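You operate a simulated robot arm through the tools that you are given. There is no shell and no other tool.

Carry out the task below with a simulated robot arm. There is one attempt and no reset: what you move stays moved.

## Task
Gauge the teal and grey short tubes and stand the white peg at the one with less pressure.
Fine: Black gauge; peg on that tube's ledge; put the gauge back and shut both caps.

It is judged by the outcome, as a careful person would: the job done as asked, and still so three seconds after it is handed in. It fails if anything else is knocked over, pushed out of place, dropped, spilled or broken. A push-on lid holds only when it is set on centred and level and pressed home; a screw cap is set on level and turned clockwise until tight.

## Robot
A 7-joint arm with a fingered hand, fixed in place. Base frame: the origin is at the foot of the arm, x ahead of it, y to its left, z up. Units: mm, degrees, N and s.
With the tool pointing down near the work surface it reaches from about 100 to 900 mm from the base axis. Its first joint turns from -115.0 to 115.0 degrees. Payload 5 kg.
The tool frame sits at the grasp point between the pads (the TCP): z along the fingers, y along the line on which they close. The tips reach 32 mm beyond it. Largest opening 160 mm; the body of the gripper starts 89 mm behind the TCP. The gripper is a hand of 4 fingers: y runs from the thumb to the fingers, the wrist lies at [0, 0, -267] in the tool frame, and closing takes about 1.5 s.
Orientation is told as [roll, pitch, yaw] about the base's x, y, z axes, in that order, counted from this pose: with the fingers straight down and closing along the base's y, the tool's x points along the base's -x, its y along +y and its z along -z.

## Interface
- The arm moves only by the tool jog_arm. Its argument "commands" is a list of rows, each a list of 3 entries, a list of its own where there are three numbers: the closure, from 0 (fully open) to 1 (shut), then the shift along the tool's x, y, z in cm, then the turn, a rotation vector about the tool's x, y, z in degrees. In form: [[claw, [x, y, z], [ax, ay, az]], ...]. A call has 1 to 20 rows; each row is the pose to reach, as a shift and turn from the pose commanded when the call began, along the tool's axes at that moment. Each row takes 0.2 s and may step no farther than 50 mm and 8.6 degrees from the row before; otherwise, or with a gripper value out of range, the whole call is refused. A pose out of reach is approached as far as the arm can. The call stops where the force on the tool passes 90 N (or 10 N more than at its start, if that is more) or the arm is blocked; 0.2 s more then pass. Each finger travels about 45 mm/s and halts on what it meets, pressing with about 27 N; the grip force reading is that of the motor and also rises with nothing between the fingers. The clock runs only during rows and for 0.2 s after the last one: add rows that repeat a pose to give the fingers time. The reply holds the time, the measured pose of the TCP, the force on the tool along the base axes, the opening and the grip force, in the units named above and with some noise, with the torque about the TCP (base axes, N m) and any sound that the robot's microphone picked up, and new pictures: "pictures" is both (left out), scene, wrist or none.
- Cameras (640 x 400 px; columns grow to the right, rows downward): "scene" is fixed at [400.1, -497.9, 1745.7]; the picture's right is [0.71, 0.71, 0.04], its down [0.71, -0.71, -0.00] and it looks along [0.03, 0.03, -1.00] (base axes); focal length 269 px, centre (320, 200). "wrist" rides on the gripper at [80, -4, -114] in the tool frame; the picture's right is [0.05, 1.00, 0.00], its down [-0.82, 0.04, -0.58] and it looks along [-0.58, 0.03, 0.82] (tool axes); focal length 265 px, centre (320, 200). There is no depth. A picture from a camera that has moved, and an enlarged one, comes with that camera's place and axes in the base frame and with its lens.
- raise_lower(by): slides the trunk up (or, below 0, down) by that many mm; the arm rides with it, the base frame stays. It gives what a move gives, with no picture.
- preshape(shape): the hand has 4 fingers and takes this shape, open, in about a second: jaw (thumb against the fingers, like two jaws); tri (thumb and two fingers); tip (a fingertip pinch); poke (one finger out to press); point (the index stretched); flat (the hand flat); cup (the hand cupped); fist (a fist). The gripper value then closes the fingers along that shape, each until it touches; the sizes above hold for jaw. It gives what a move gives, with no picture.
- enlarge(camera, box): a new picture of the part [left, top, right, bottom] of that camera's present view, enlarged. No time passes.
- hand_in(): hands the job in; it is judged then, once.

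Nothing tells you positions but the pictures and the camera data. Unless the task says otherwise, let go and move clear before handing in.

The tools are called after "Call:" as a command line: name --argument value ..., lists and objects as JSON in quotes. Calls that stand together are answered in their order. jog_arm: Moves the arm, as the interface text tells. Its arguments: {"type":"object","properties":{"commands":{"type":"array","items":{"type":"array"}},"pictures":{"type":"string","enum":["both","scene","wrist","none"]}},"required":["commands"]} The other tools are called the same way: raise_lower (by) slides the trunk up or down; preshape (shape) gives the hand a shape; enlarge (camera, box) takes an enlarged picture of a part of a camera's view; hand_in () hands the job in.

At the start:

```text
t: 0.0
tcp_pos: [335.2, -371.0, 1367.2]
ee_rot: [0.0, 0.0, 0.1]
force: [-0.8, -0.2, 0.3]
ft_torque: [0.01, -0.02, 0.01]
gripper_width: 159.8
gripper_force: 0.1
shape: jaw
trunk travel left (down, up): [-725.0, 265.0]
```

scene: 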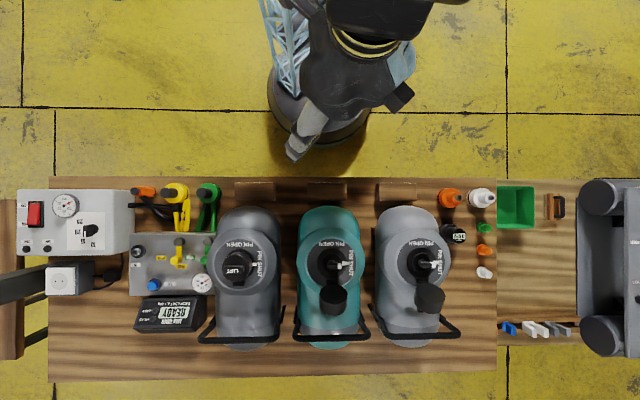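
wrist: 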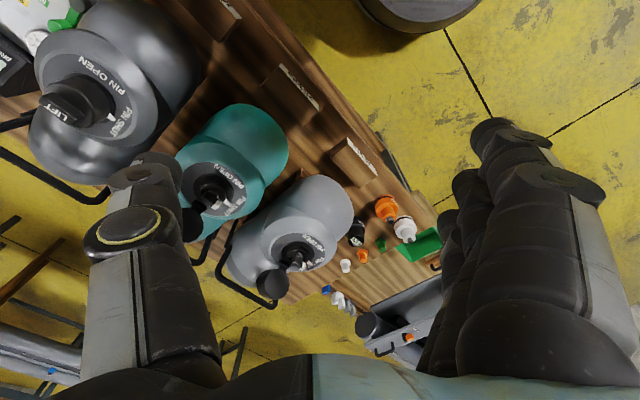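

I see a bench with three big cylinders (dark grey with its cap marked "LIFT", teal, lighter grey), a few small items to the right, and gauges/tools at the left. I'll look at enlarged pictures before moving anything.

Call:
enlarge --camera "scene" --box '[280, 170, 380, 360]'

Call:
enlarge --camera "scene" --box '[365, 170, 505, 350]'

Call:
enlarge --camera "scene" --box '[10, 170, 230, 340]'

Call:
enlarge --camera "scene" --box '[490, 170, 640, 360]'

Call:
enlarge --camera "wrist" --box '[160, 80, 460, 320]'

```text
2.11 times, centred on (330, 265) of scene
camera zoom: at [400.1, -497.9, 1745.7], right [0.71, 0.71, 0.04], down [0.71, -0.71, 0.0], along [0.03, 0.03, -1.0], focal length 566 px, centre (299, 63)
```

zoom: 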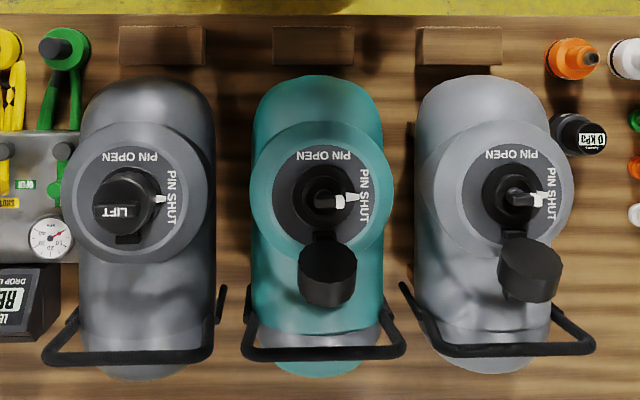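

```text
2.22 times, centred on (435, 260) of scene
camera zoom: at [400.1, -497.9, 1745.7], right [0.71, 0.71, 0.04], down [0.71, -0.71, 0.0], along [0.03, 0.03, -1.0], focal length 598 px, centre (64, 67)
```

zoom: 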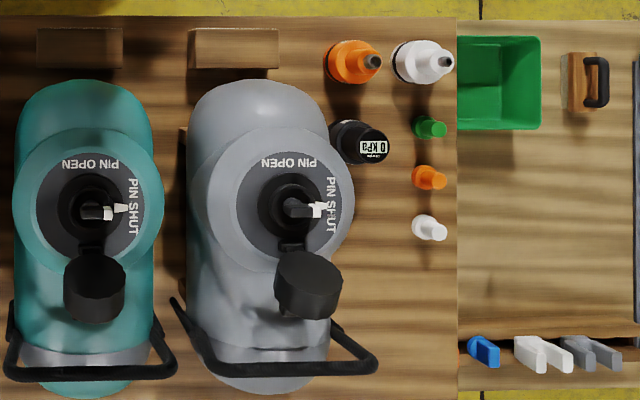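

```text
2.35 times, centred on (120, 255) of scene
camera zoom: at [400.1, -497.9, 1745.7], right [0.71, 0.71, 0.04], down [0.71, -0.71, 0.0], along [0.03, 0.03, -1.0], focal length 633 px, centre (791, 71)
```

zoom: 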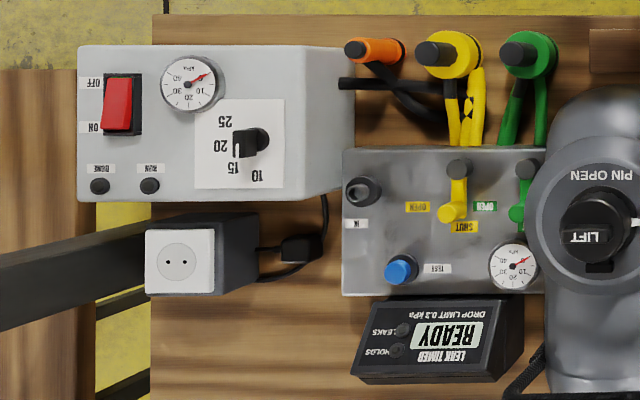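

```text
2.11 times, centred on (565, 265) of scene
camera zoom: at [400.1, -497.9, 1745.7], right [0.71, 0.71, 0.04], down [0.71, -0.71, 0.0], along [0.03, 0.03, -1.0], focal length 566 px, centre (-196, 63)
```

zoom: 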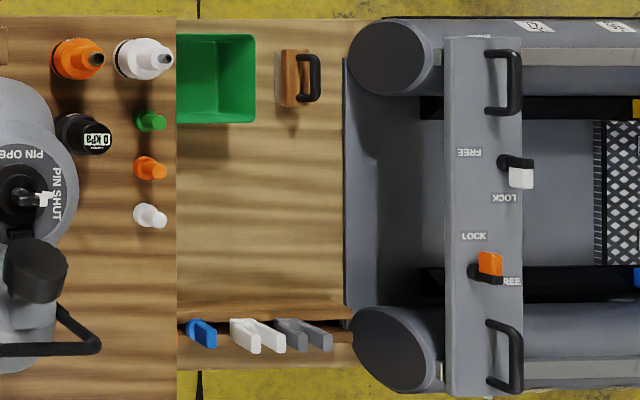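

```text
1.67 times, centred on (310, 200) of wrist
camera zoom: at [255.9, -377.4, 1481.8], right [-0.05, 1.0, 0.0], down [0.82, 0.04, 0.58], along [0.58, 0.03, -0.82], focal length 442 px, centre (337, 200)
```

zoom: 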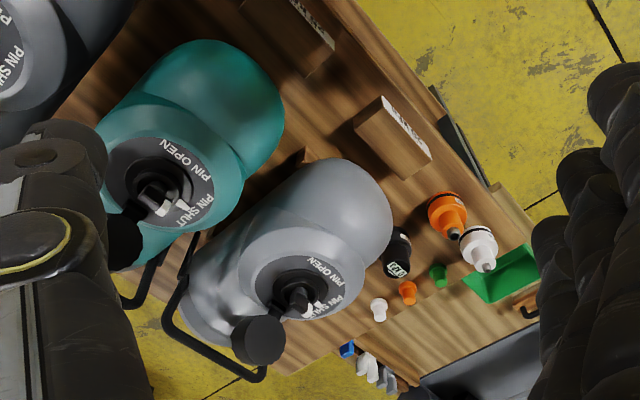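

The open-capped valves seem to be on the teal and light grey tubes. The black gauge reads 0 kPa, and wooden ledges stand on the arm's side of each tube. I'll zoom in on labels and ledges before moving.

Call:
enlarge --camera "wrist" --box '[260, 50, 420, 170]'

Call:
enlarge --camera "wrist" --box '[320, 170, 440, 290]'

Call:
enlarge --camera "wrist" --box '[180, 150, 340, 300]'

Call:
enlarge --camera "scene" --box '[430, 180, 500, 290]'

Call:
enlarge --camera "scene" --box '[225, 175, 425, 205]'

Call:
enlarge --camera "scene" --box '[380, 225, 470, 320]'

```text
3.33 times, centred on (340, 110) of wrist
camera zoom: at [255.9, -377.4, 1481.8], right [-0.05, 1.0, 0.0], down [0.82, 0.04, 0.58], along [0.58, 0.03, -0.82], focal length 885 px, centre (253, 500)
```

zoom: 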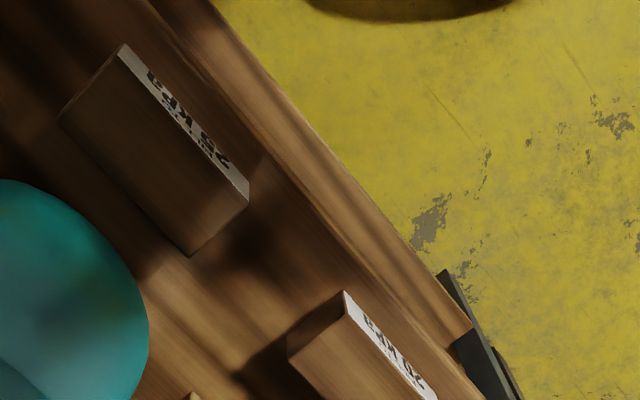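

```text
3.33 times, centred on (380, 230) of wrist
camera zoom: at [255.9, -377.4, 1481.8], right [-0.05, 1.0, 0.0], down [0.82, 0.04, 0.58], along [0.58, 0.03, -0.82], focal length 885 px, centre (120, 100)
```

zoom: 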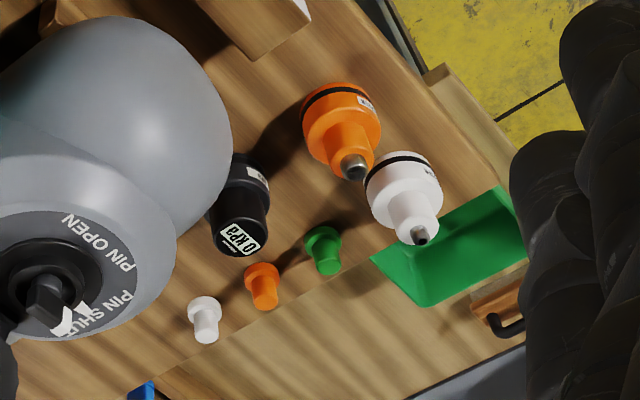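

```text
2.67 times, centred on (260, 225) of wrist
camera zoom: at [255.9, -377.4, 1481.8], right [-0.05, 1.0, 0.0], down [0.82, 0.04, 0.58], along [0.58, 0.03, -0.82], focal length 708 px, centre (480, 133)
```

zoom: 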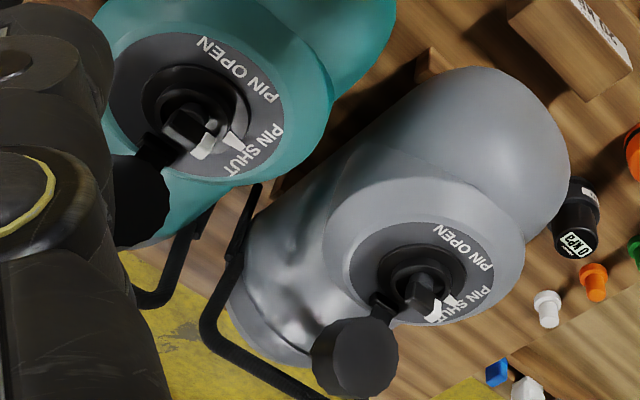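

```text
3.64 times, centred on (465, 235) of scene
camera zoom: at [400.1, -497.9, 1745.7], right [0.71, 0.71, 0.04], down [0.71, -0.71, 0.0], along [0.03, 0.03, -1.0], focal length 978 px, centre (-207, 73)
```

zoom: 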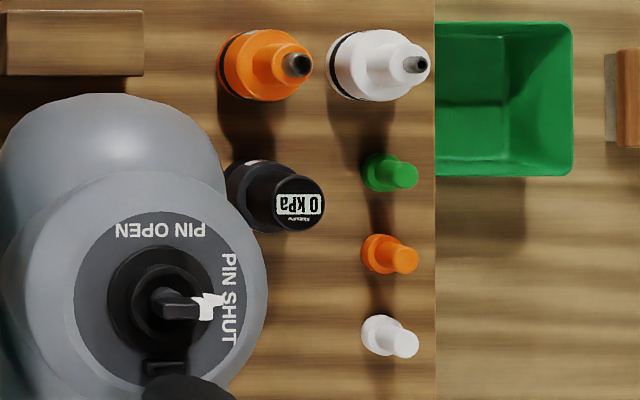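

```text
3.20 times, centred on (325, 190) of scene
camera zoom: at [400.1, -497.9, 1745.7], right [0.71, 0.71, 0.04], down [0.71, -0.71, 0.0], along [0.03, 0.03, -1.0], focal length 861 px, centre (304, 232)
```

zoom: 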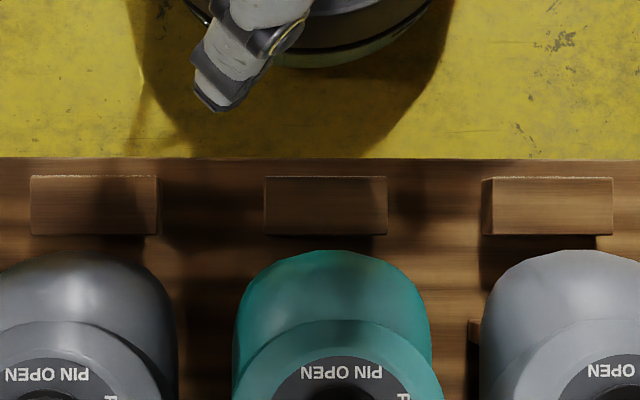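

```text
4.21 times, centred on (425, 272) of scene
camera zoom: at [400.1, -497.9, 1745.7], right [0.71, 0.71, 0.04], down [0.71, -0.71, 0.0], along [0.03, 0.03, -1.0], focal length 1133 px, centre (-122, -105)
```

zoom: 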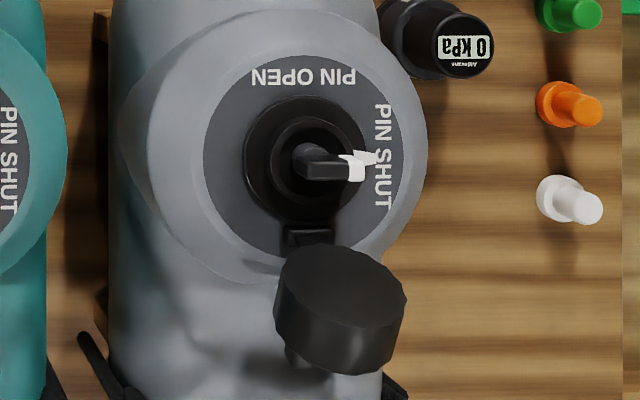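

The bench top seems to be at about z≈755, with the valves at z≈1050: teal near (558,-573) and grey near (730,-408). The black gauge is near (853,-219) and the white peg near (1045,-235). I'll swing the hand over the right side and turn it so the camera faces away from the tubes for a better look.

Call:
jog_arm --commands '[[0, [-1.8, 0.3, 0], [0, 0, 6.75]], [0, [-3.6, 0.7, 0], [0, 0, 13.5]], [0, [-5.4, 1.0, 0], [0, 0, 20.25]], [0, [-7.2, 1.4, 0], [0, 0, 27]], [0, [-9, 1.7, 0], [0, 0, 33.75]], [0, [-10.8, 2.1, 0], [0, 0, 40.5]], [0, [-12.6, 2.4, 0], [0, 0, 47.25]], [0, [-14.4, 2.8, 0], [0, 0, 54]], [0, [-16.2, 3.1, 0], [0, 0, 60.75]], [0, [-18, 3.5, 0], [0, 0, 67.5]], [0, [-19.8, 3.8, 0], [0, 0, 74.25]], [0, [-21.6, 4.2, 0], [0, 0, 81]], [0, [-23.4, 4.5, 0], [0, 0, 87.75]], [0, [-25.2, 4.9, 0], [0, 0, 94.5]], [0, [-27, 5.2, 0], [0, 0, 101.25]], [0, [-28.8, 5.6, 0], [0, 0, 108]], [0, [-30.6, 5.9, 0], [0, 0, 114.75]], [0, [-32.4, 6.3, 0], [0, 0, 121.5]], [0, [-34.2, 6.6, 0], [0, 0, 128.25]], [0, [-36, 7, 0], [0, 0, 135]]]'

```text
t: 4.2
tcp_pos: [694.7, -302.6, 1367.6]
ee_rot: [0.0, -0.1, -135.1]
force: [0.4, -0.2, -0.2]
ft_torque: [0.0, 0.01, -0.02]
gripper_width: 160.1
gripper_force: 0.1
shape: jaw
trunk travel left (down, up): [-725.0, 265.0]
camera wrist: at [750.1, -244.9, 1482.0], right [0.74, -0.67, 0.0], down [-0.55, -0.61, 0.58], along [-0.39, -0.43, -0.82], focal length 265 px, centre (320, 200)
```

scene: 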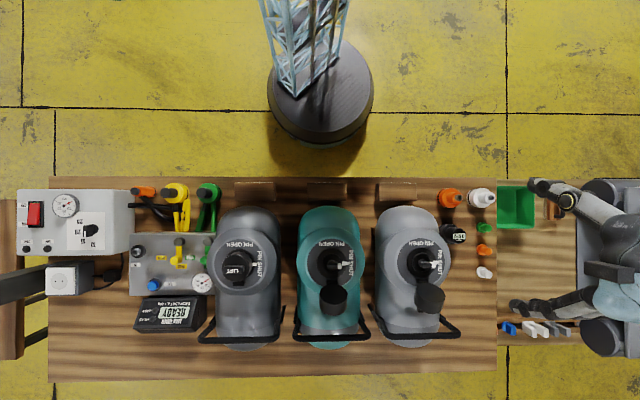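
wrist: 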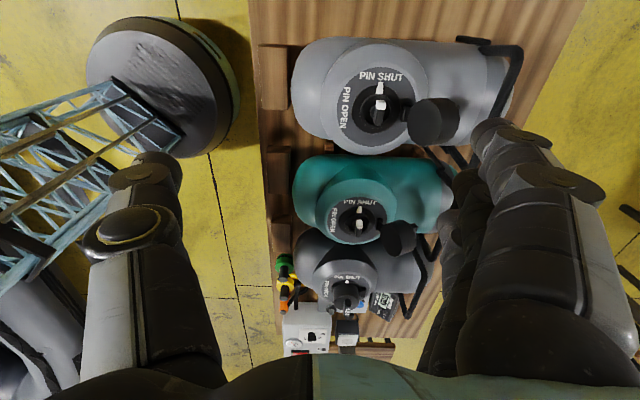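

The turn worked and the hand now closes along the bench's depth, with the camera on the right side. I'll go over above the black gauge for a closer look at it and the pegs.

Call:
jog_arm --commands '[[0, [3.5, 1.0, 0], [0, 0, 0]], [0, [7.0, 2.0, 0], [0, 0, 0]], [0, [10.5, 3.0, 0], [0, 0, 0]], [0, [14, 4.0, 0], [0, 0, 0]], [0, [17.1, 5.2, 2], [0, 0, 0]], [0, [17.1, 5.2, 6], [0, 0, 0]], [0, [17.1, 5.2, 10], [0, 0, 0]], [0, [17.1, 5.2, 14], [0, 0, 0]], [0, [17.1, 5.2, 18], [0, 0, 0]], [0, [17.1, 5.2, 22], [0, 0, 0]], [0, [17.1, 5.2, 26], [0, 0, 0]]]'

```text
t: 6.6
tcp_pos: [854.8, -217.6, 1109.1]
ee_rot: [-0.1, -0.1, -134.9]
force: [-0.4, -0.7, -0.5]
ft_torque: [-0.03, 0.04, 0.0]
gripper_width: 159.7
gripper_force: 0.0
shape: jaw
trunk travel left (down, up): [-725.0, 265.0]
camera wrist: at [910.4, -160.0, 1222.4], right [0.74, -0.67, 0.0], down [-0.55, -0.61, 0.58], along [-0.39, -0.43, -0.82], focal length 265 px, centre (320, 200)
```

scene: 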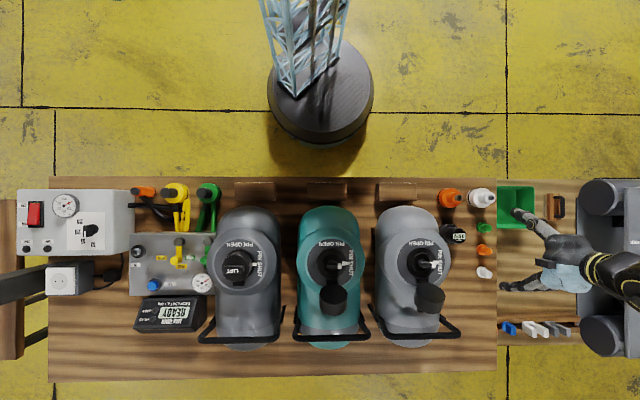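
wrist: 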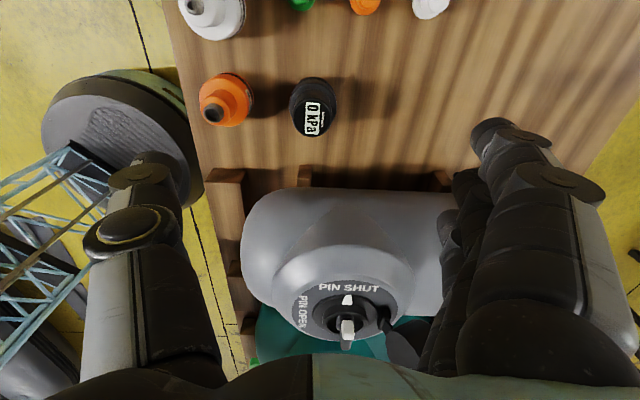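

From two views, the gauge top is at about (p=420, q=754, z≈885 in bench axes), and the bench is at about 805. I'll zoom in on the gauge and the small parts from here.

Call:
enlarge --camera "wrist" --box '[180, 50, 360, 160]'

Call:
enlarge --camera "wrist" --box '[240, 270, 440, 380]'

```text
3.56 times, centred on (270, 105) of wrist
camera zoom: at [910.4, -160.0, 1222.4], right [0.74, -0.67, 0.0], down [-0.55, -0.61, 0.58], along [-0.39, -0.43, -0.82], focal length 944 px, centre (498, 538)
```

zoom: 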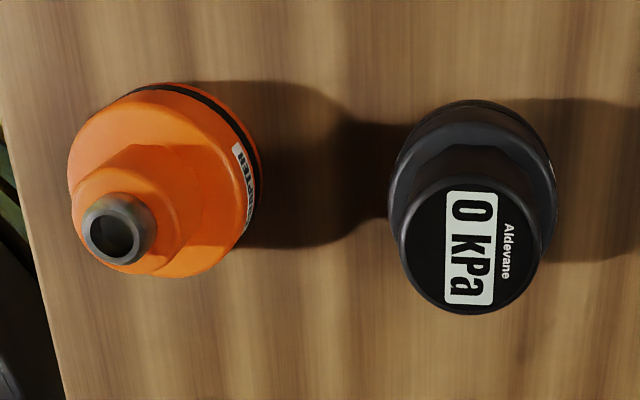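

```text
3.20 times, centred on (340, 325) of wrist
camera zoom: at [910.4, -160.0, 1222.4], right [0.74, -0.67, 0.0], down [-0.55, -0.61, 0.58], along [-0.39, -0.43, -0.82], focal length 849 px, centre (256, -200)
```

zoom: 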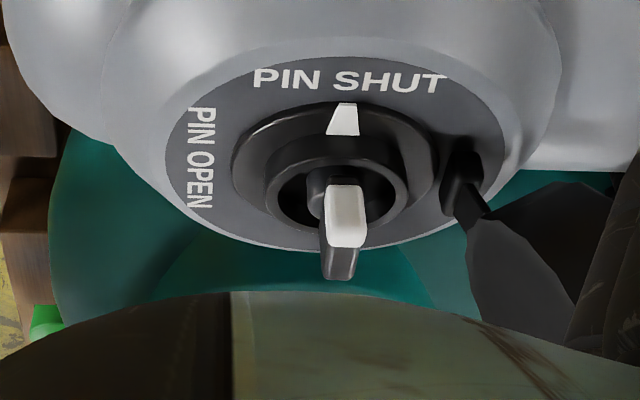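

The gauge is a cylinder with a wider foot and a display on top. I'll centre over it, part-close the hand to clear the orange adapter, and come down part-way for a closer side view.

Call:
jog_arm --commands '[[0.1, [-1.0, -0.2, 2.0], [0, 0, 0]], [0.2, [-2.0, -0.3, 4.5], [0, 0, 0]], [0.3, [-3.0, -0.4, 7.5], [0, 0, 0]], [0.3, [-3.06, -0.43, 10.5], [0, 0, 0]], [0.3, [-3.06, -0.43, 13], [0, 0, 0]], [0.3, [-3.06, -0.43, 14.5], [0, 0, 0]], [0.3, [-3.06, -0.43, 14.5], [0, 0, 0]]]'

```text
t: 8.2
tcp_pos: [828.8, -235.2, 961.6]
ee_rot: [0.0, 0.1, -135.0]
force: [-0.2, -0.2, 0.0]
ft_torque: [-0.03, 0.0, 0.03]
gripper_width: 112.5
gripper_force: 0.1
shape: jaw
trunk travel left (down, up): [-725.0, 265.0]
camera wrist: at [883.4, -177.3, 1076.3], right [0.74, -0.67, 0.0], down [-0.55, -0.61, 0.58], along [-0.39, -0.43, -0.82], focal length 265 px, centre (320, 200)
```

scene: 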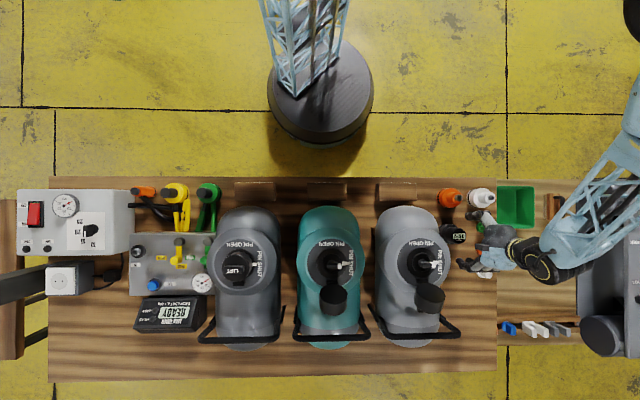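
wrist: 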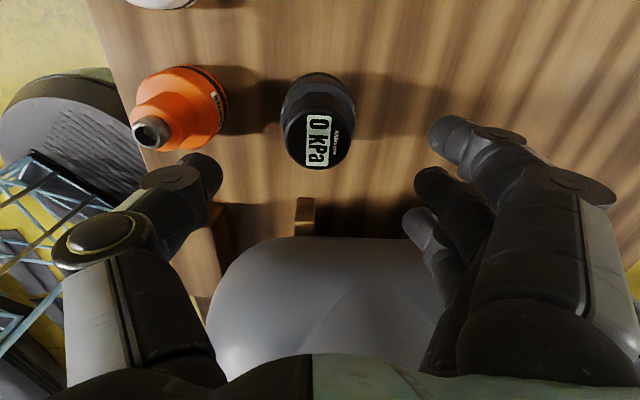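

I'm centred over the gauge. I'll zoom in to find its shoulder height.

Call:
enlarge --camera "wrist" --box '[260, 60, 380, 180]'

Call:
enlarge --camera "wrist" --box '[110, 40, 250, 180]'

```text
3.33 times, centred on (320, 120) of wrist
camera zoom: at [883.4, -177.3, 1076.3], right [0.74, -0.67, 0.0], down [-0.55, -0.61, 0.58], along [-0.39, -0.43, -0.82], focal length 885 px, centre (320, 467)
```

zoom: 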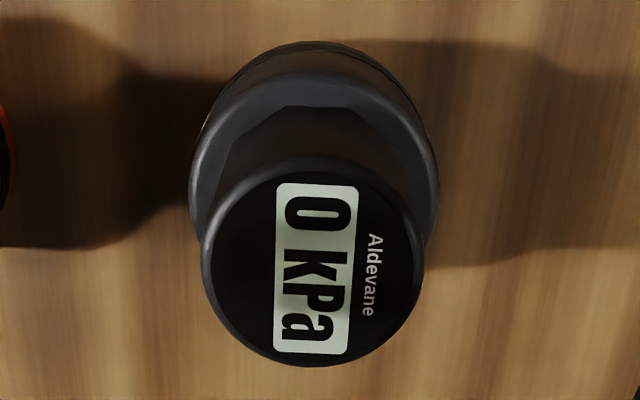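

```text
2.86 times, centred on (180, 110) of wrist
camera zoom: at [883.4, -177.3, 1076.3], right [0.74, -0.67, 0.0], down [-0.55, -0.61, 0.58], along [-0.39, -0.43, -0.82], focal length 758 px, centre (720, 457)
```

zoom: 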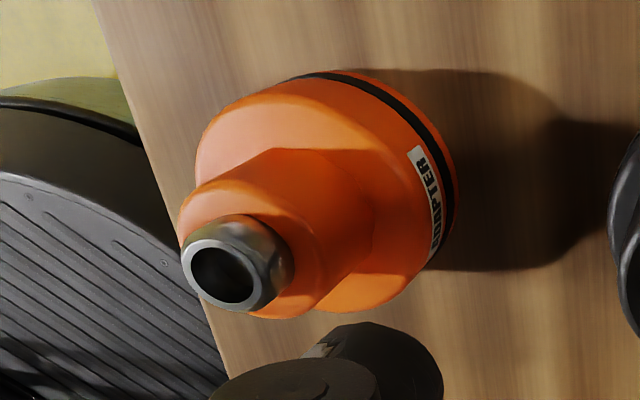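

The gauge's neck is about 50 mm across, from z≈845 to z≈885, with the shoulder below. I'll lower so the fingertips stop just above the shoulder, then close gently.

Call:
jog_arm --commands '[[0.3, [0, 0, 2.5], [0, 0, 0]], [0.3, [0, 0, 5.0], [0, 0, 0]], [0.3, [0, 0, 7.0], [0, 0, 0]], [0.3, [0, 0, 8.0], [0, 0, 0]], [0.3, [0, 0, 8.0], [0, 0, 0]]]'

```text
t: 9.4
tcp_pos: [828.7, -234.7, 881.3]
ee_rot: [0.0, 0.0, -135.1]
force: [-1.0, 1.0, 0.9]
ft_torque: [0.0, -0.03, 0.01]
gripper_width: 112.4
gripper_force: 0.0
shape: jaw
trunk travel left (down, up): [-725.0, 265.0]
camera wrist: at [882.7, -176.5, 995.6], right [0.74, -0.67, 0.0], down [-0.55, -0.61, 0.58], along [-0.39, -0.43, -0.82], focal length 265 px, centre (320, 200)
```

scene: 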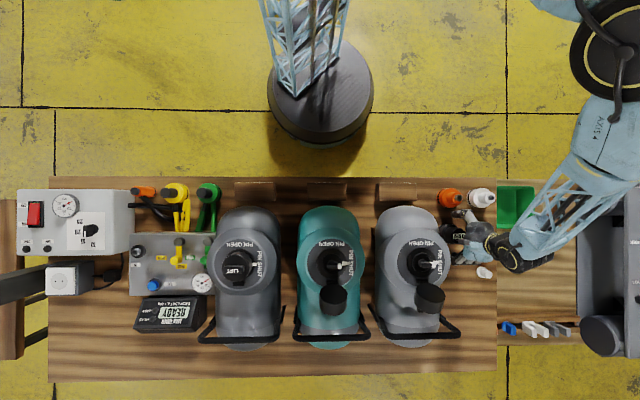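
wrist: 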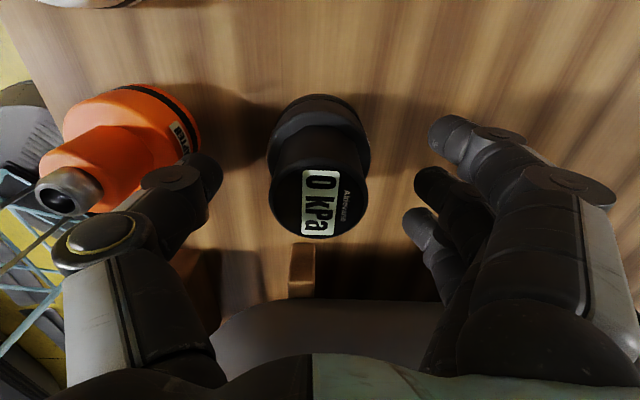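

The gauge's top is right at the grasp point between the fingers. I'll close on its neck.

Call:
jog_arm --commands '[[0.45, [0, 0, 0], [0, 0, 0]], [0.6, [0, 0, 0], [0, 0, 0]], [0.7, [0, 0, 0], [0, 0, 0]], [0.8, [0, 0, 0], [0, 0, 0]], [0.85, [0, 0, 0], [0, 0, 0]], [0.85, [0, 0, 0], [0, 0, 0]], [0.85, [0, 0, 0], [0, 0, 0]]]'

```text
t: 11.0
tcp_pos: [827.1, -233.3, 881.1]
ee_rot: [0.0, 0.0, -134.9]
force: [-0.6, -0.8, -0.7]
ft_torque: [0.0, -0.04, 0.02]
gripper_width: 33.9
gripper_force: 26.9
shape: jaw
trunk travel left (down, up): [-725.0, 265.0]
camera wrist: at [882.7, -176.4, 995.5], right [0.74, -0.67, 0.0], down [-0.55, -0.61, 0.58], along [-0.39, -0.43, -0.82], focal length 265 px, centre (320, 200)
```

scene: 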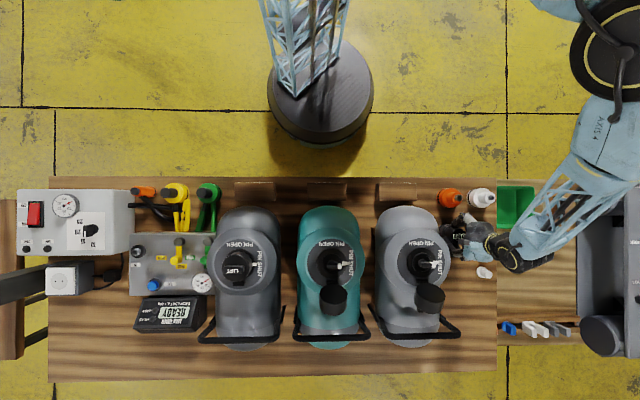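
wrist: 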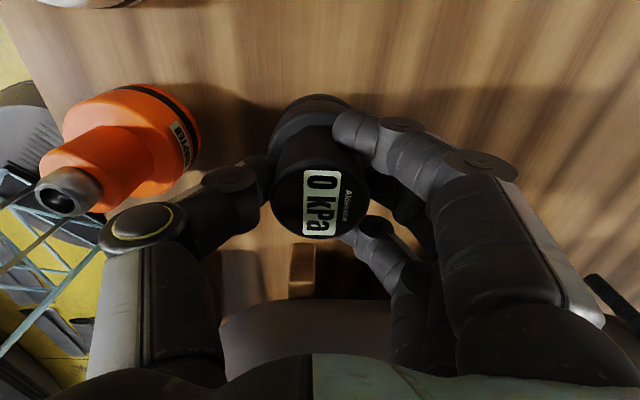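

The gauge is gripped (27 N) and the display is still visible. I'll lift it straight up.

Call:
jog_arm --commands '[[0.85, [0, 0, -1], [0, 0, 0]], [0.85, [0, 0, -3], [0, 0, 0]], [0.85, [0, 0, -6], [0, 0, 0]], [0.85, [0, 0, -10], [0, 0, 0]], [0.85, [0, 0, -14], [0, 0, 0]], [0.85, [0, 0, -18], [0, 0, 0]], [0.85, [0, 0, -22], [0, 0, 0]], [0.85, [0, 0, -26], [0, 0, 0]], [0.85, [0, 0, -30], [0, 0, 0]], [0.85, [0, 0, -30], [0, 0, 0]]]'

```text
t: 13.2
tcp_pos: [827.8, -234.5, 1182.9]
ee_rot: [-0.1, -0.1, -135.0]
force: [0.2, 0.0, -1.6]
ft_torque: [-0.02, 0.03, 0.0]
gripper_width: 33.9
gripper_force: 26.6
shape: jaw
trunk travel left (down, up): [-725.0, 265.0]
camera wrist: at [882.1, -177.4, 1296.8], right [0.74, -0.67, 0.0], down [-0.55, -0.61, 0.58], along [-0.39, -0.43, -0.82], focal length 265 px, centre (320, 200)
```

scene: 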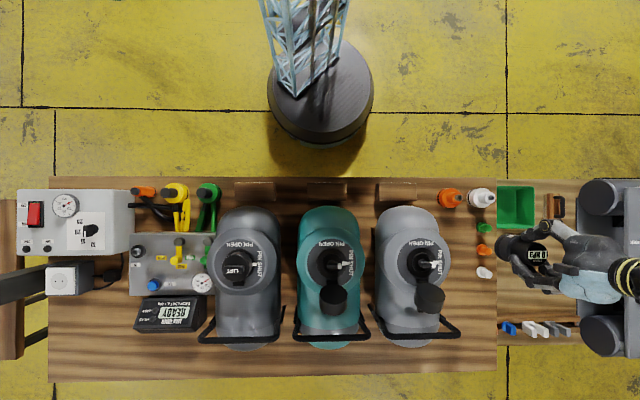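
wrist: 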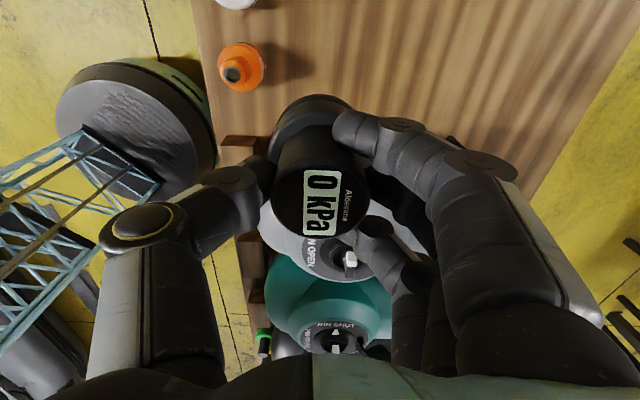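

The gauge is lifted and reads 0 kPa. The grey valve rim triangulates to p≈230, q≈802, z≈1047. I'll check how the gauge sits in the hand and zoom in on the valves before the approach.

Call:
enlarge --camera "wrist" --box '[240, 80, 400, 280]'

Call:
enlarge --camera "scene" --box '[395, 240, 450, 290]'

Call:
enlarge --camera "scene" --box '[300, 240, 365, 290]'

Call:
enlarge --camera "scene" --box '[500, 220, 580, 290]'

```text
2.00 times, centred on (320, 180) of wrist
camera zoom: at [882.1, -177.4, 1296.8], right [0.74, -0.67, 0.0], down [-0.55, -0.61, 0.58], along [-0.39, -0.43, -0.82], focal length 531 px, centre (320, 240)
```

zoom: 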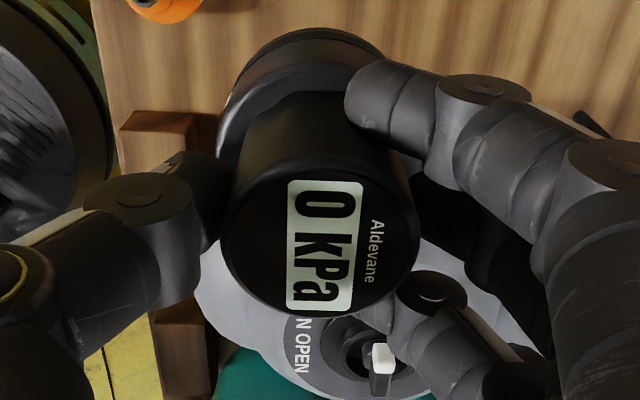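

```text
8.00 times, centred on (422, 265) of scene
camera zoom: at [400.1, -497.9, 1745.7], right [0.71, 0.71, 0.04], down [0.71, -0.71, 0.0], along [0.03, 0.03, -1.0], focal length 2152 px, centre (-500, -320)
```

zoom: 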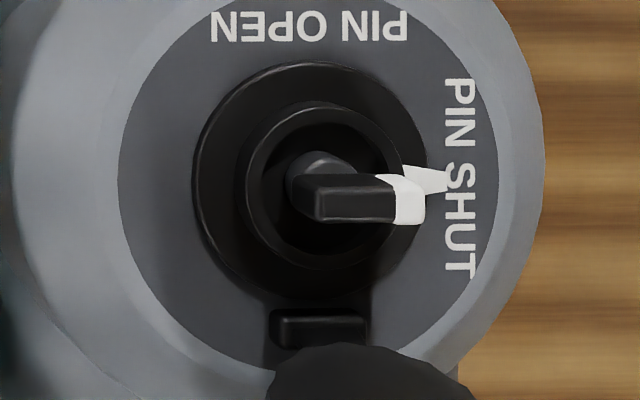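

```text
8.00 times, centred on (332, 265) of scene
camera zoom: at [400.1, -497.9, 1745.7], right [0.71, 0.71, 0.04], down [0.71, -0.71, 0.0], along [0.03, 0.03, -1.0], focal length 2152 px, centre (220, -320)
```

zoom: 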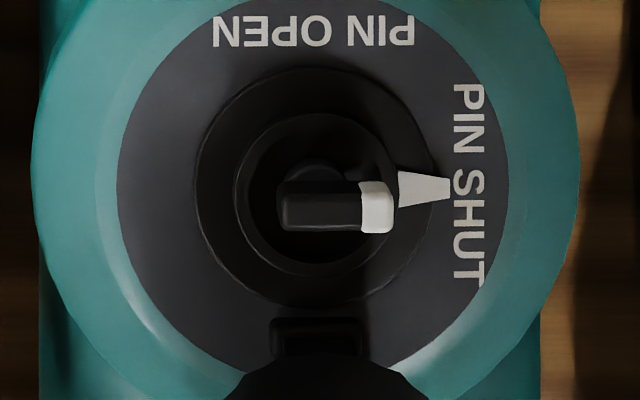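

```text
5.71 times, centred on (540, 255) of scene
camera zoom: at [400.1, -497.9, 1745.7], right [0.71, 0.71, 0.04], down [0.71, -0.71, 0.0], along [0.03, 0.03, -1.0], focal length 1537 px, centre (-937, -114)
```

zoom: 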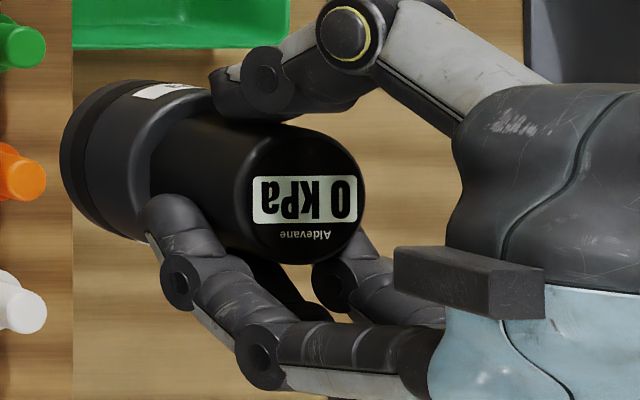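

Both pins sit at PIN SHUT, and each valve has a 53 mm rim with a pin lever inside. The gauge hangs straight and centred in the hand, so I'll carry it over the grey valve first.

Call:
jog_arm --commands '[[0.85, [-3, 0.9, -1], [0, 0, 0]], [0.85, [-6, 1.8, -1], [0, 0, 0]], [0.85, [-9, 2.7, -1], [0, 0, 0]], [0.85, [-12, 3.5, -1], [0, 0, 0]], [0.85, [-15, 4.3, -1], [0, 0, 0]], [0.85, [-18, 5.0, -1], [0, 0, 0]], [0.85, [-19, 5.12, -1], [0, 0, 0]], [0.85, [-19, 5.12, -1], [0, 0, 0]]]'

```text
t: 15.0
tcp_pos: [731.1, -406.6, 1193.1]
ee_rot: [0.0, 0.0, -135.0]
force: [-0.6, 0.9, -0.6]
ft_torque: [-0.02, 0.02, -0.01]
gripper_width: 33.6
gripper_force: 27.1
shape: jaw
trunk travel left (down, up): [-725.0, 265.0]
camera wrist: at [785.7, -349.0, 1307.5], right [0.74, -0.67, 0.0], down [-0.55, -0.61, 0.58], along [-0.39, -0.43, -0.82], focal length 265 px, centre (320, 200)
```

scene: 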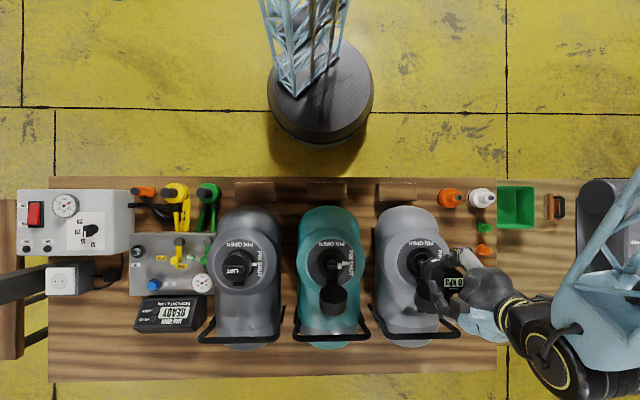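
wrist: 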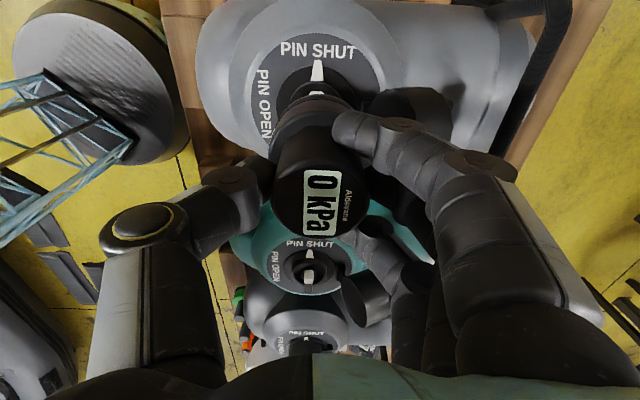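

The gauge is above the grey valve. I'll check the alignment in close-ups before lowering.

Call:
enlarge --camera "scene" --box '[390, 235, 490, 320]'

Call:
enlarge --camera "wrist" --box '[220, 20, 420, 140]'

```text
4.71 times, centred on (440, 278) of scene
camera zoom: at [400.1, -497.9, 1745.7], right [0.71, 0.71, 0.04], down [0.71, -0.71, 0.0], along [0.03, 0.03, -1.0], focal length 1266 px, centre (-245, -165)
```

zoom: 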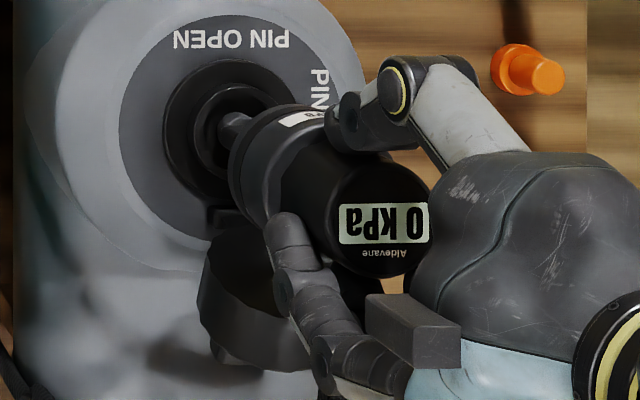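

```text
3.20 times, centred on (320, 80) of wrist
camera zoom: at [785.7, -349.0, 1307.5], right [0.74, -0.67, 0.0], down [-0.55, -0.61, 0.58], along [-0.39, -0.43, -0.82], focal length 849 px, centre (320, 584)
```

zoom: 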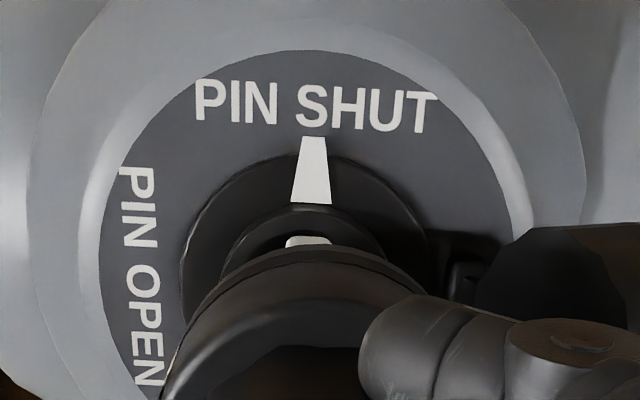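

The alignment is within a few millimetres; I'll nudge +2.5 mm along the bench and −1.5 mm in depth, then come down to just above the pin and re-check.

Call:
jog_arm --commands '[[0.85, [0.25, -0.15, 0.5], [0, 0, 0]], [0.85, [0.25, -0.15, 2.0], [0, 0, 0]], [0.85, [0.25, -0.15, 3.5], [0, 0, 0]], [0.85, [0.25, -0.15, 3.5], [0, 0, 0]]]'

Call:
enlarge --camera "wrist" --box '[220, 20, 420, 140]'

Call:
enlarge --camera "scene" --box '[390, 235, 490, 320]'

```text
t: 16.0
tcp_pos: [730.3, -403.2, 1158.0]
ee_rot: [0.0, 0.0, -135.1]
force: [-0.6, -0.4, -1.3]
ft_torque: [0.01, 0.01, -0.03]
gripper_width: 33.7
gripper_force: 27.4
shape: jaw
trunk travel left (down, up): [-725.0, 265.0]
camera wrist: at [786.4, -345.3, 1272.1], right [0.74, -0.67, 0.0], down [-0.55, -0.61, 0.58], along [-0.39, -0.43, -0.82], focal length 265 px, centre (320, 200)
```

scene: 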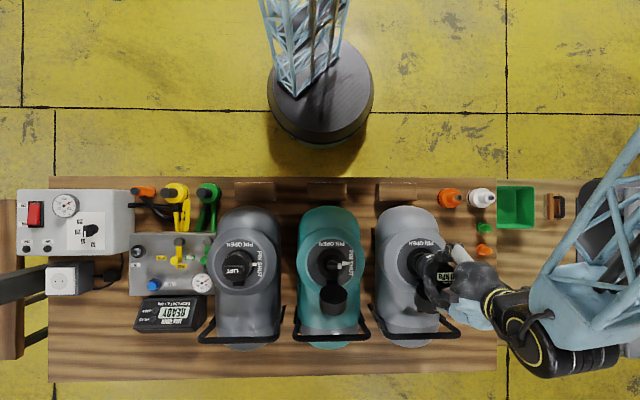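
wrist: 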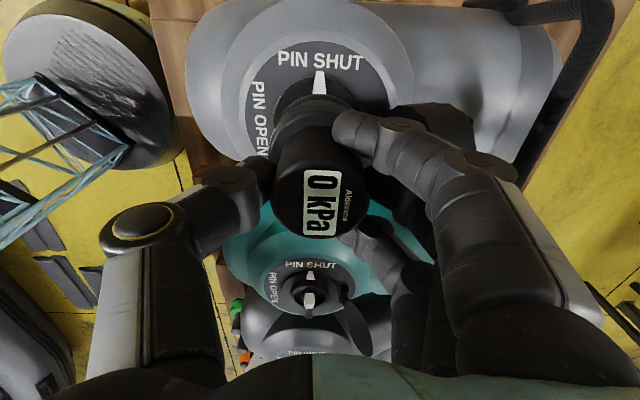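

```text
3.20 times, centred on (320, 80) of wrist
camera zoom: at [786.4, -345.3, 1272.1], right [0.74, -0.67, 0.0], down [-0.55, -0.61, 0.58], along [-0.39, -0.43, -0.82], focal length 849 px, centre (320, 584)
```

zoom: 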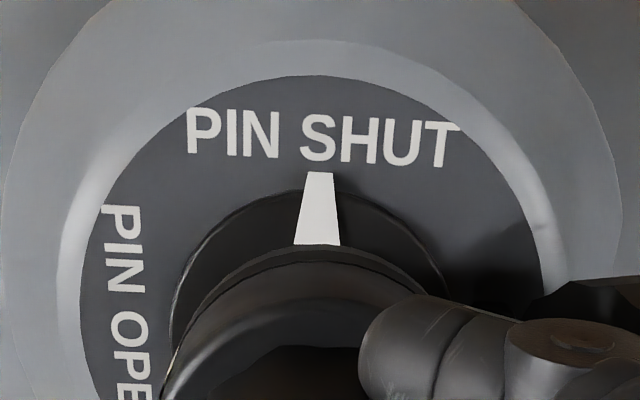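

```text
4.71 times, centred on (440, 278) of scene
camera zoom: at [400.1, -497.9, 1745.7], right [0.71, 0.71, 0.04], down [0.71, -0.71, 0.0], along [0.03, 0.03, -1.0], focal length 1266 px, centre (-245, -165)
```

zoom: 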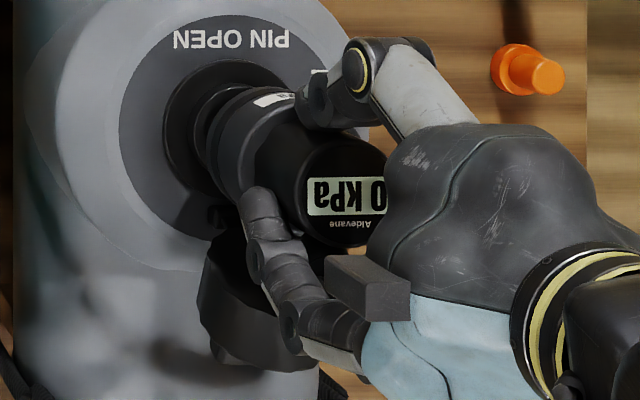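

The gauge is concentric with the valve to about 2 mm. I'll take out the small overshoot and lower in small steps, watching force and display.

Call:
jog_arm --commands '[[0.85, [-0.17, 0, 0.3], [0, 0, 0]], [0.85, [-0.17, 0, 0.8], [0, 0, 0]], [0.85, [-0.17, 0, 1.3], [0, 0, 0]], [0.85, [-0.17, 0, 1.8], [0, 0, 0]], [0.85, [-0.17, 0, 2.2], [0, 0, 0]], [0.85, [-0.17, 0, 2.2], [0, 0, 0]]]'

Call:
enlarge --camera "wrist" --box '[220, 20, 420, 140]'

Call:
enlarge --camera "scene" --box '[390, 235, 490, 320]'

```text
t: 17.4
tcp_pos: [730.3, -403.7, 1134.7]
ee_rot: [0.0, 0.0, -135.0]
force: [-0.5, -0.3, -1.0]
ft_torque: [0.0, -0.01, -0.01]
gripper_width: 33.8
gripper_force: 27.1
shape: jaw
trunk travel left (down, up): [-725.0, 265.0]
camera wrist: at [785.4, -346.6, 1249.1], right [0.74, -0.67, 0.0], down [-0.55, -0.61, 0.58], along [-0.39, -0.43, -0.82], focal length 265 px, centre (320, 200)
```

scene: 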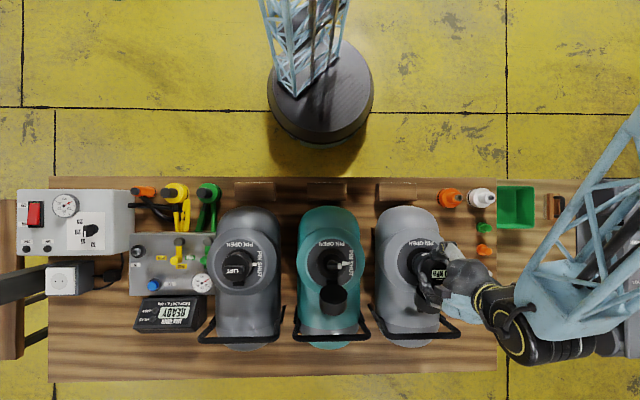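
wrist: 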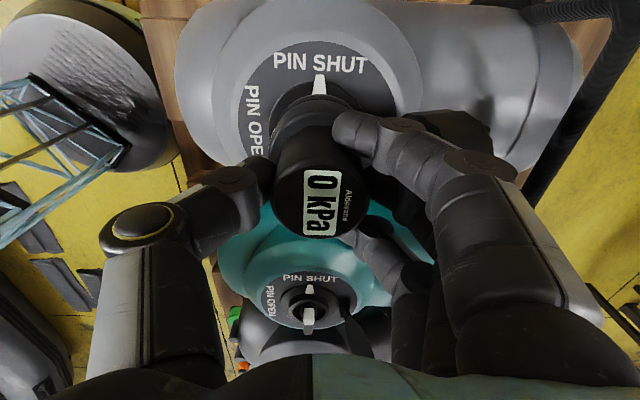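

```text
3.20 times, centred on (320, 80) of wrist
camera zoom: at [785.4, -346.6, 1249.1], right [0.74, -0.67, 0.0], down [-0.55, -0.61, 0.58], along [-0.39, -0.43, -0.82], focal length 849 px, centre (320, 584)
```

zoom: 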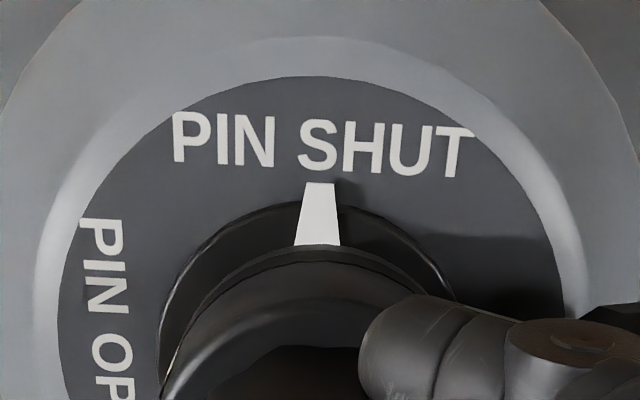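

```text
4.71 times, centred on (440, 278) of scene
camera zoom: at [400.1, -497.9, 1745.7], right [0.71, 0.71, 0.04], down [0.71, -0.71, 0.0], along [0.03, 0.03, -1.0], focal length 1266 px, centre (-245, -165)
```

zoom: 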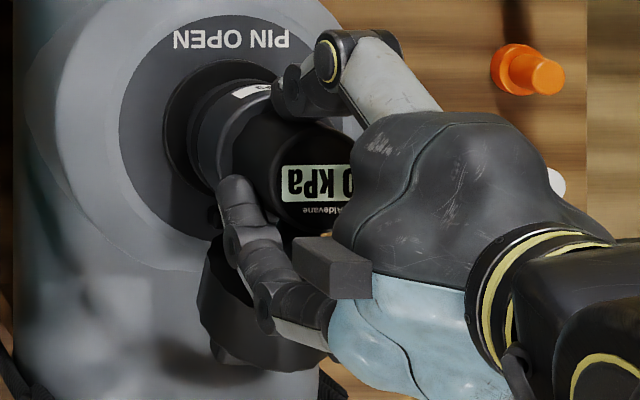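

It's lined up with the valve. I'm continuing down slowly until contact.

Call:
jog_arm --commands '[[0.85, [-0.05, 0, 0.4], [0, 0, 0]], [0.85, [-0.08, 0, 0.8], [0, 0, 0]], [0.85, [-0.08, 0, 1.2], [0, 0, 0]], [0.85, [-0.08, 0, 1.2], [0, 0, 0]]]' --pictures "wrist"

```text
t: 18.4
tcp_pos: [730.2, -404.9, 1123.5]
ee_rot: [0.0, -0.1, -135.0]
force: [-0.5, 0.0, -1.1]
ft_torque: [0.09, 0.02, 0.0]
gripper_width: 33.8
gripper_force: 26.8
shape: jaw
trunk travel left (down, up): [-725.0, 265.0]
camera wrist: at [784.5, -347.9, 1237.8], right [0.74, -0.67, 0.0], down [-0.55, -0.61, 0.58], along [-0.39, -0.43, -0.82], focal length 265 px, centre (320, 200)
```

wrist: 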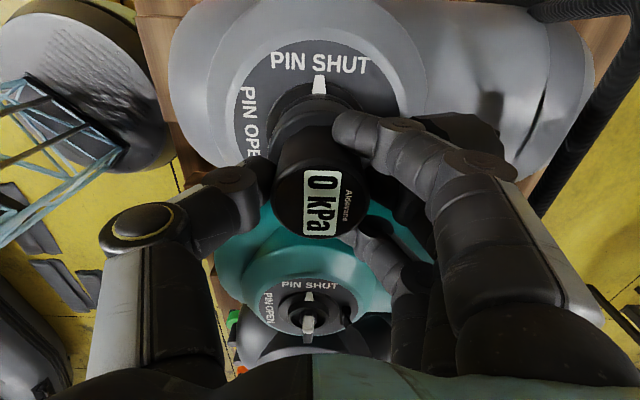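

No real contact force yet. I'll go down a little further.

Call:
jog_arm --commands '[[0.85, [0, 0, 0.3], [0, 0, 0]], [0.85, [0, 0, 0.6], [0, 0, 0]], [0.85, [0, 0, 0.6], [0, 0, 0]]]' --pictures "wrist"

```text
t: 19.2
tcp_pos: [728.2, -405.5, 1120.5]
ee_rot: [0.3, 0.1, -134.9]
force: [0.3, 0.3, 21.6]
ft_torque: [0.08, -0.04, -0.02]
gripper_width: 34.2
gripper_force: 26.0
shape: jaw
trunk travel left (down, up): [-725.0, 265.0]
camera wrist: at [783.4, -347.1, 1234.3], right [0.74, -0.67, 0.0], down [-0.55, -0.61, 0.58], along [-0.38, -0.43, -0.82], focal length 265 px, centre (320, 200)
```

wrist: 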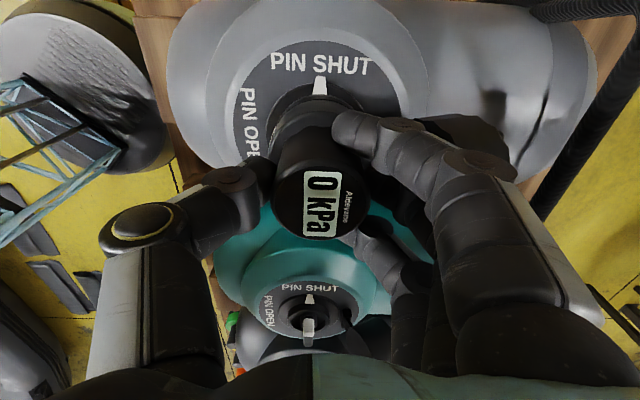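

I have about 22 N of centred contact and the display still says 0. I'll look closely and press slightly more.

Call:
enlarge --camera "wrist" --box '[240, 40, 400, 240]'

Call:
jog_arm --commands '[[0.85, [0, 0, 0.2], [0, 0, 0]], [0.85, [0, 0, 0.4], [0, 0, 0]], [0.85, [0, 0, 0.4], [0, 0, 0]]]' --pictures "both"

Call:
enlarge --camera "wrist" --box '[240, 40, 400, 240]'

Call:
enlarge --camera "scene" --box '[390, 235, 490, 320]'

```text
2.00 times, centred on (320, 140) of wrist
camera zoom: at [783.4, -347.1, 1234.3], right [0.74, -0.67, 0.0], down [-0.55, -0.61, 0.58], along [-0.38, -0.43, -0.82], focal length 531 px, centre (320, 320)
```

zoom: 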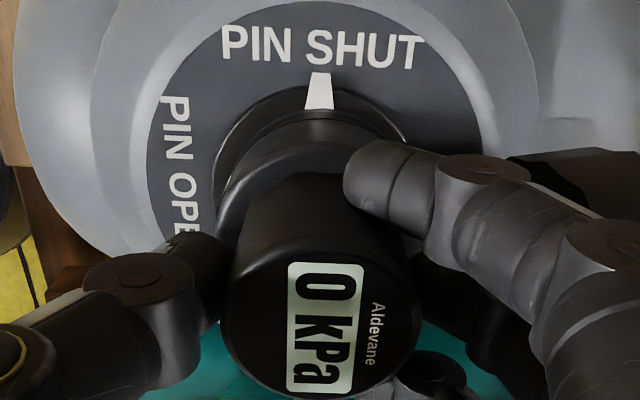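

```text
t: 20.0
tcp_pos: [729.4, -403.9, 1118.1]
ee_rot: [0.3, 0.2, -135.1]
force: [3.8, 1.2, 49.7]
ft_torque: [0.12, -0.04, 0.01]
gripper_width: 36.4
gripper_force: 27.5
shape: jaw
trunk travel left (down, up): [-725.0, 265.0]
camera wrist: at [782.6, -346.4, 1232.0], right [0.74, -0.67, 0.01], down [-0.55, -0.6, 0.58], along [-0.38, -0.43, -0.82], focal length 265 px, centre (320, 200)
```

scene: 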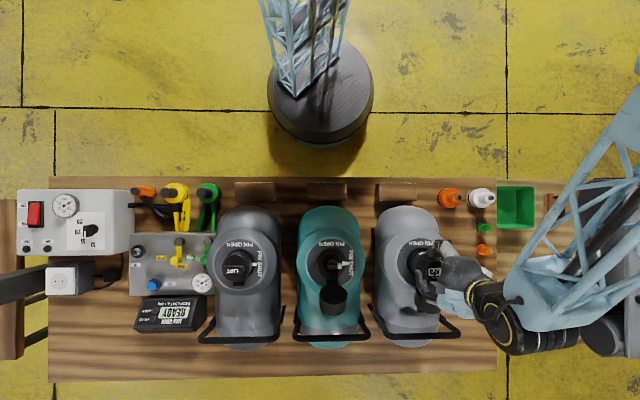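
wrist: 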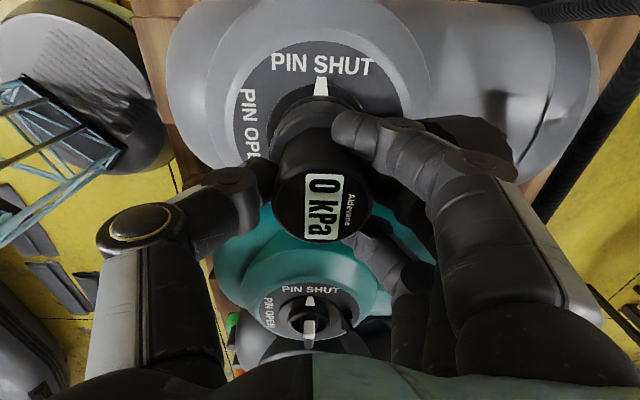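

```text
2.00 times, centred on (320, 140) of wrist
camera zoom: at [782.6, -346.4, 1232.0], right [0.74, -0.67, 0.01], down [-0.55, -0.6, 0.58], along [-0.38, -0.43, -0.82], focal length 531 px, centre (320, 320)
```

zoom: 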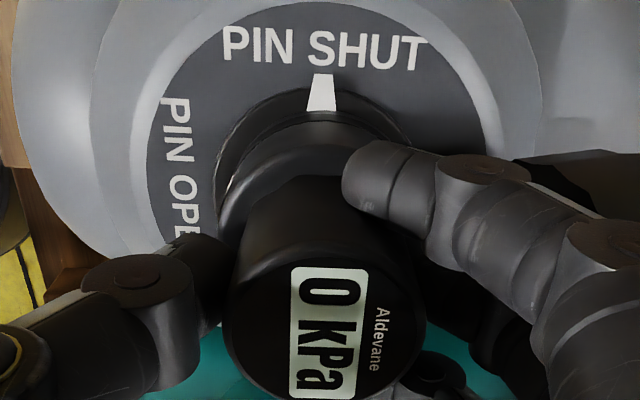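

```text
4.71 times, centred on (440, 278) of scene
camera zoom: at [400.1, -497.9, 1745.7], right [0.71, 0.71, 0.04], down [0.71, -0.71, 0.0], along [0.03, 0.03, -1.0], focal length 1266 px, centre (-245, -165)
```

zoom: 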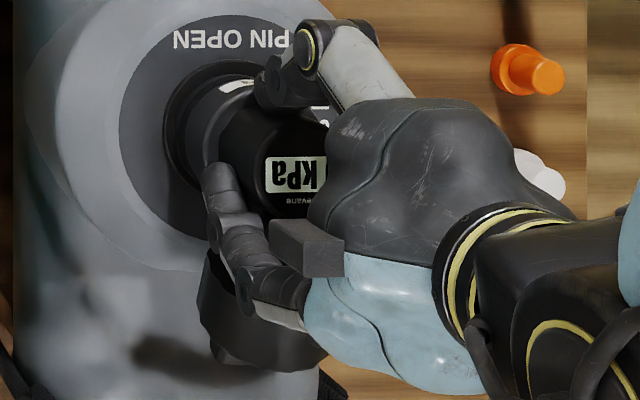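

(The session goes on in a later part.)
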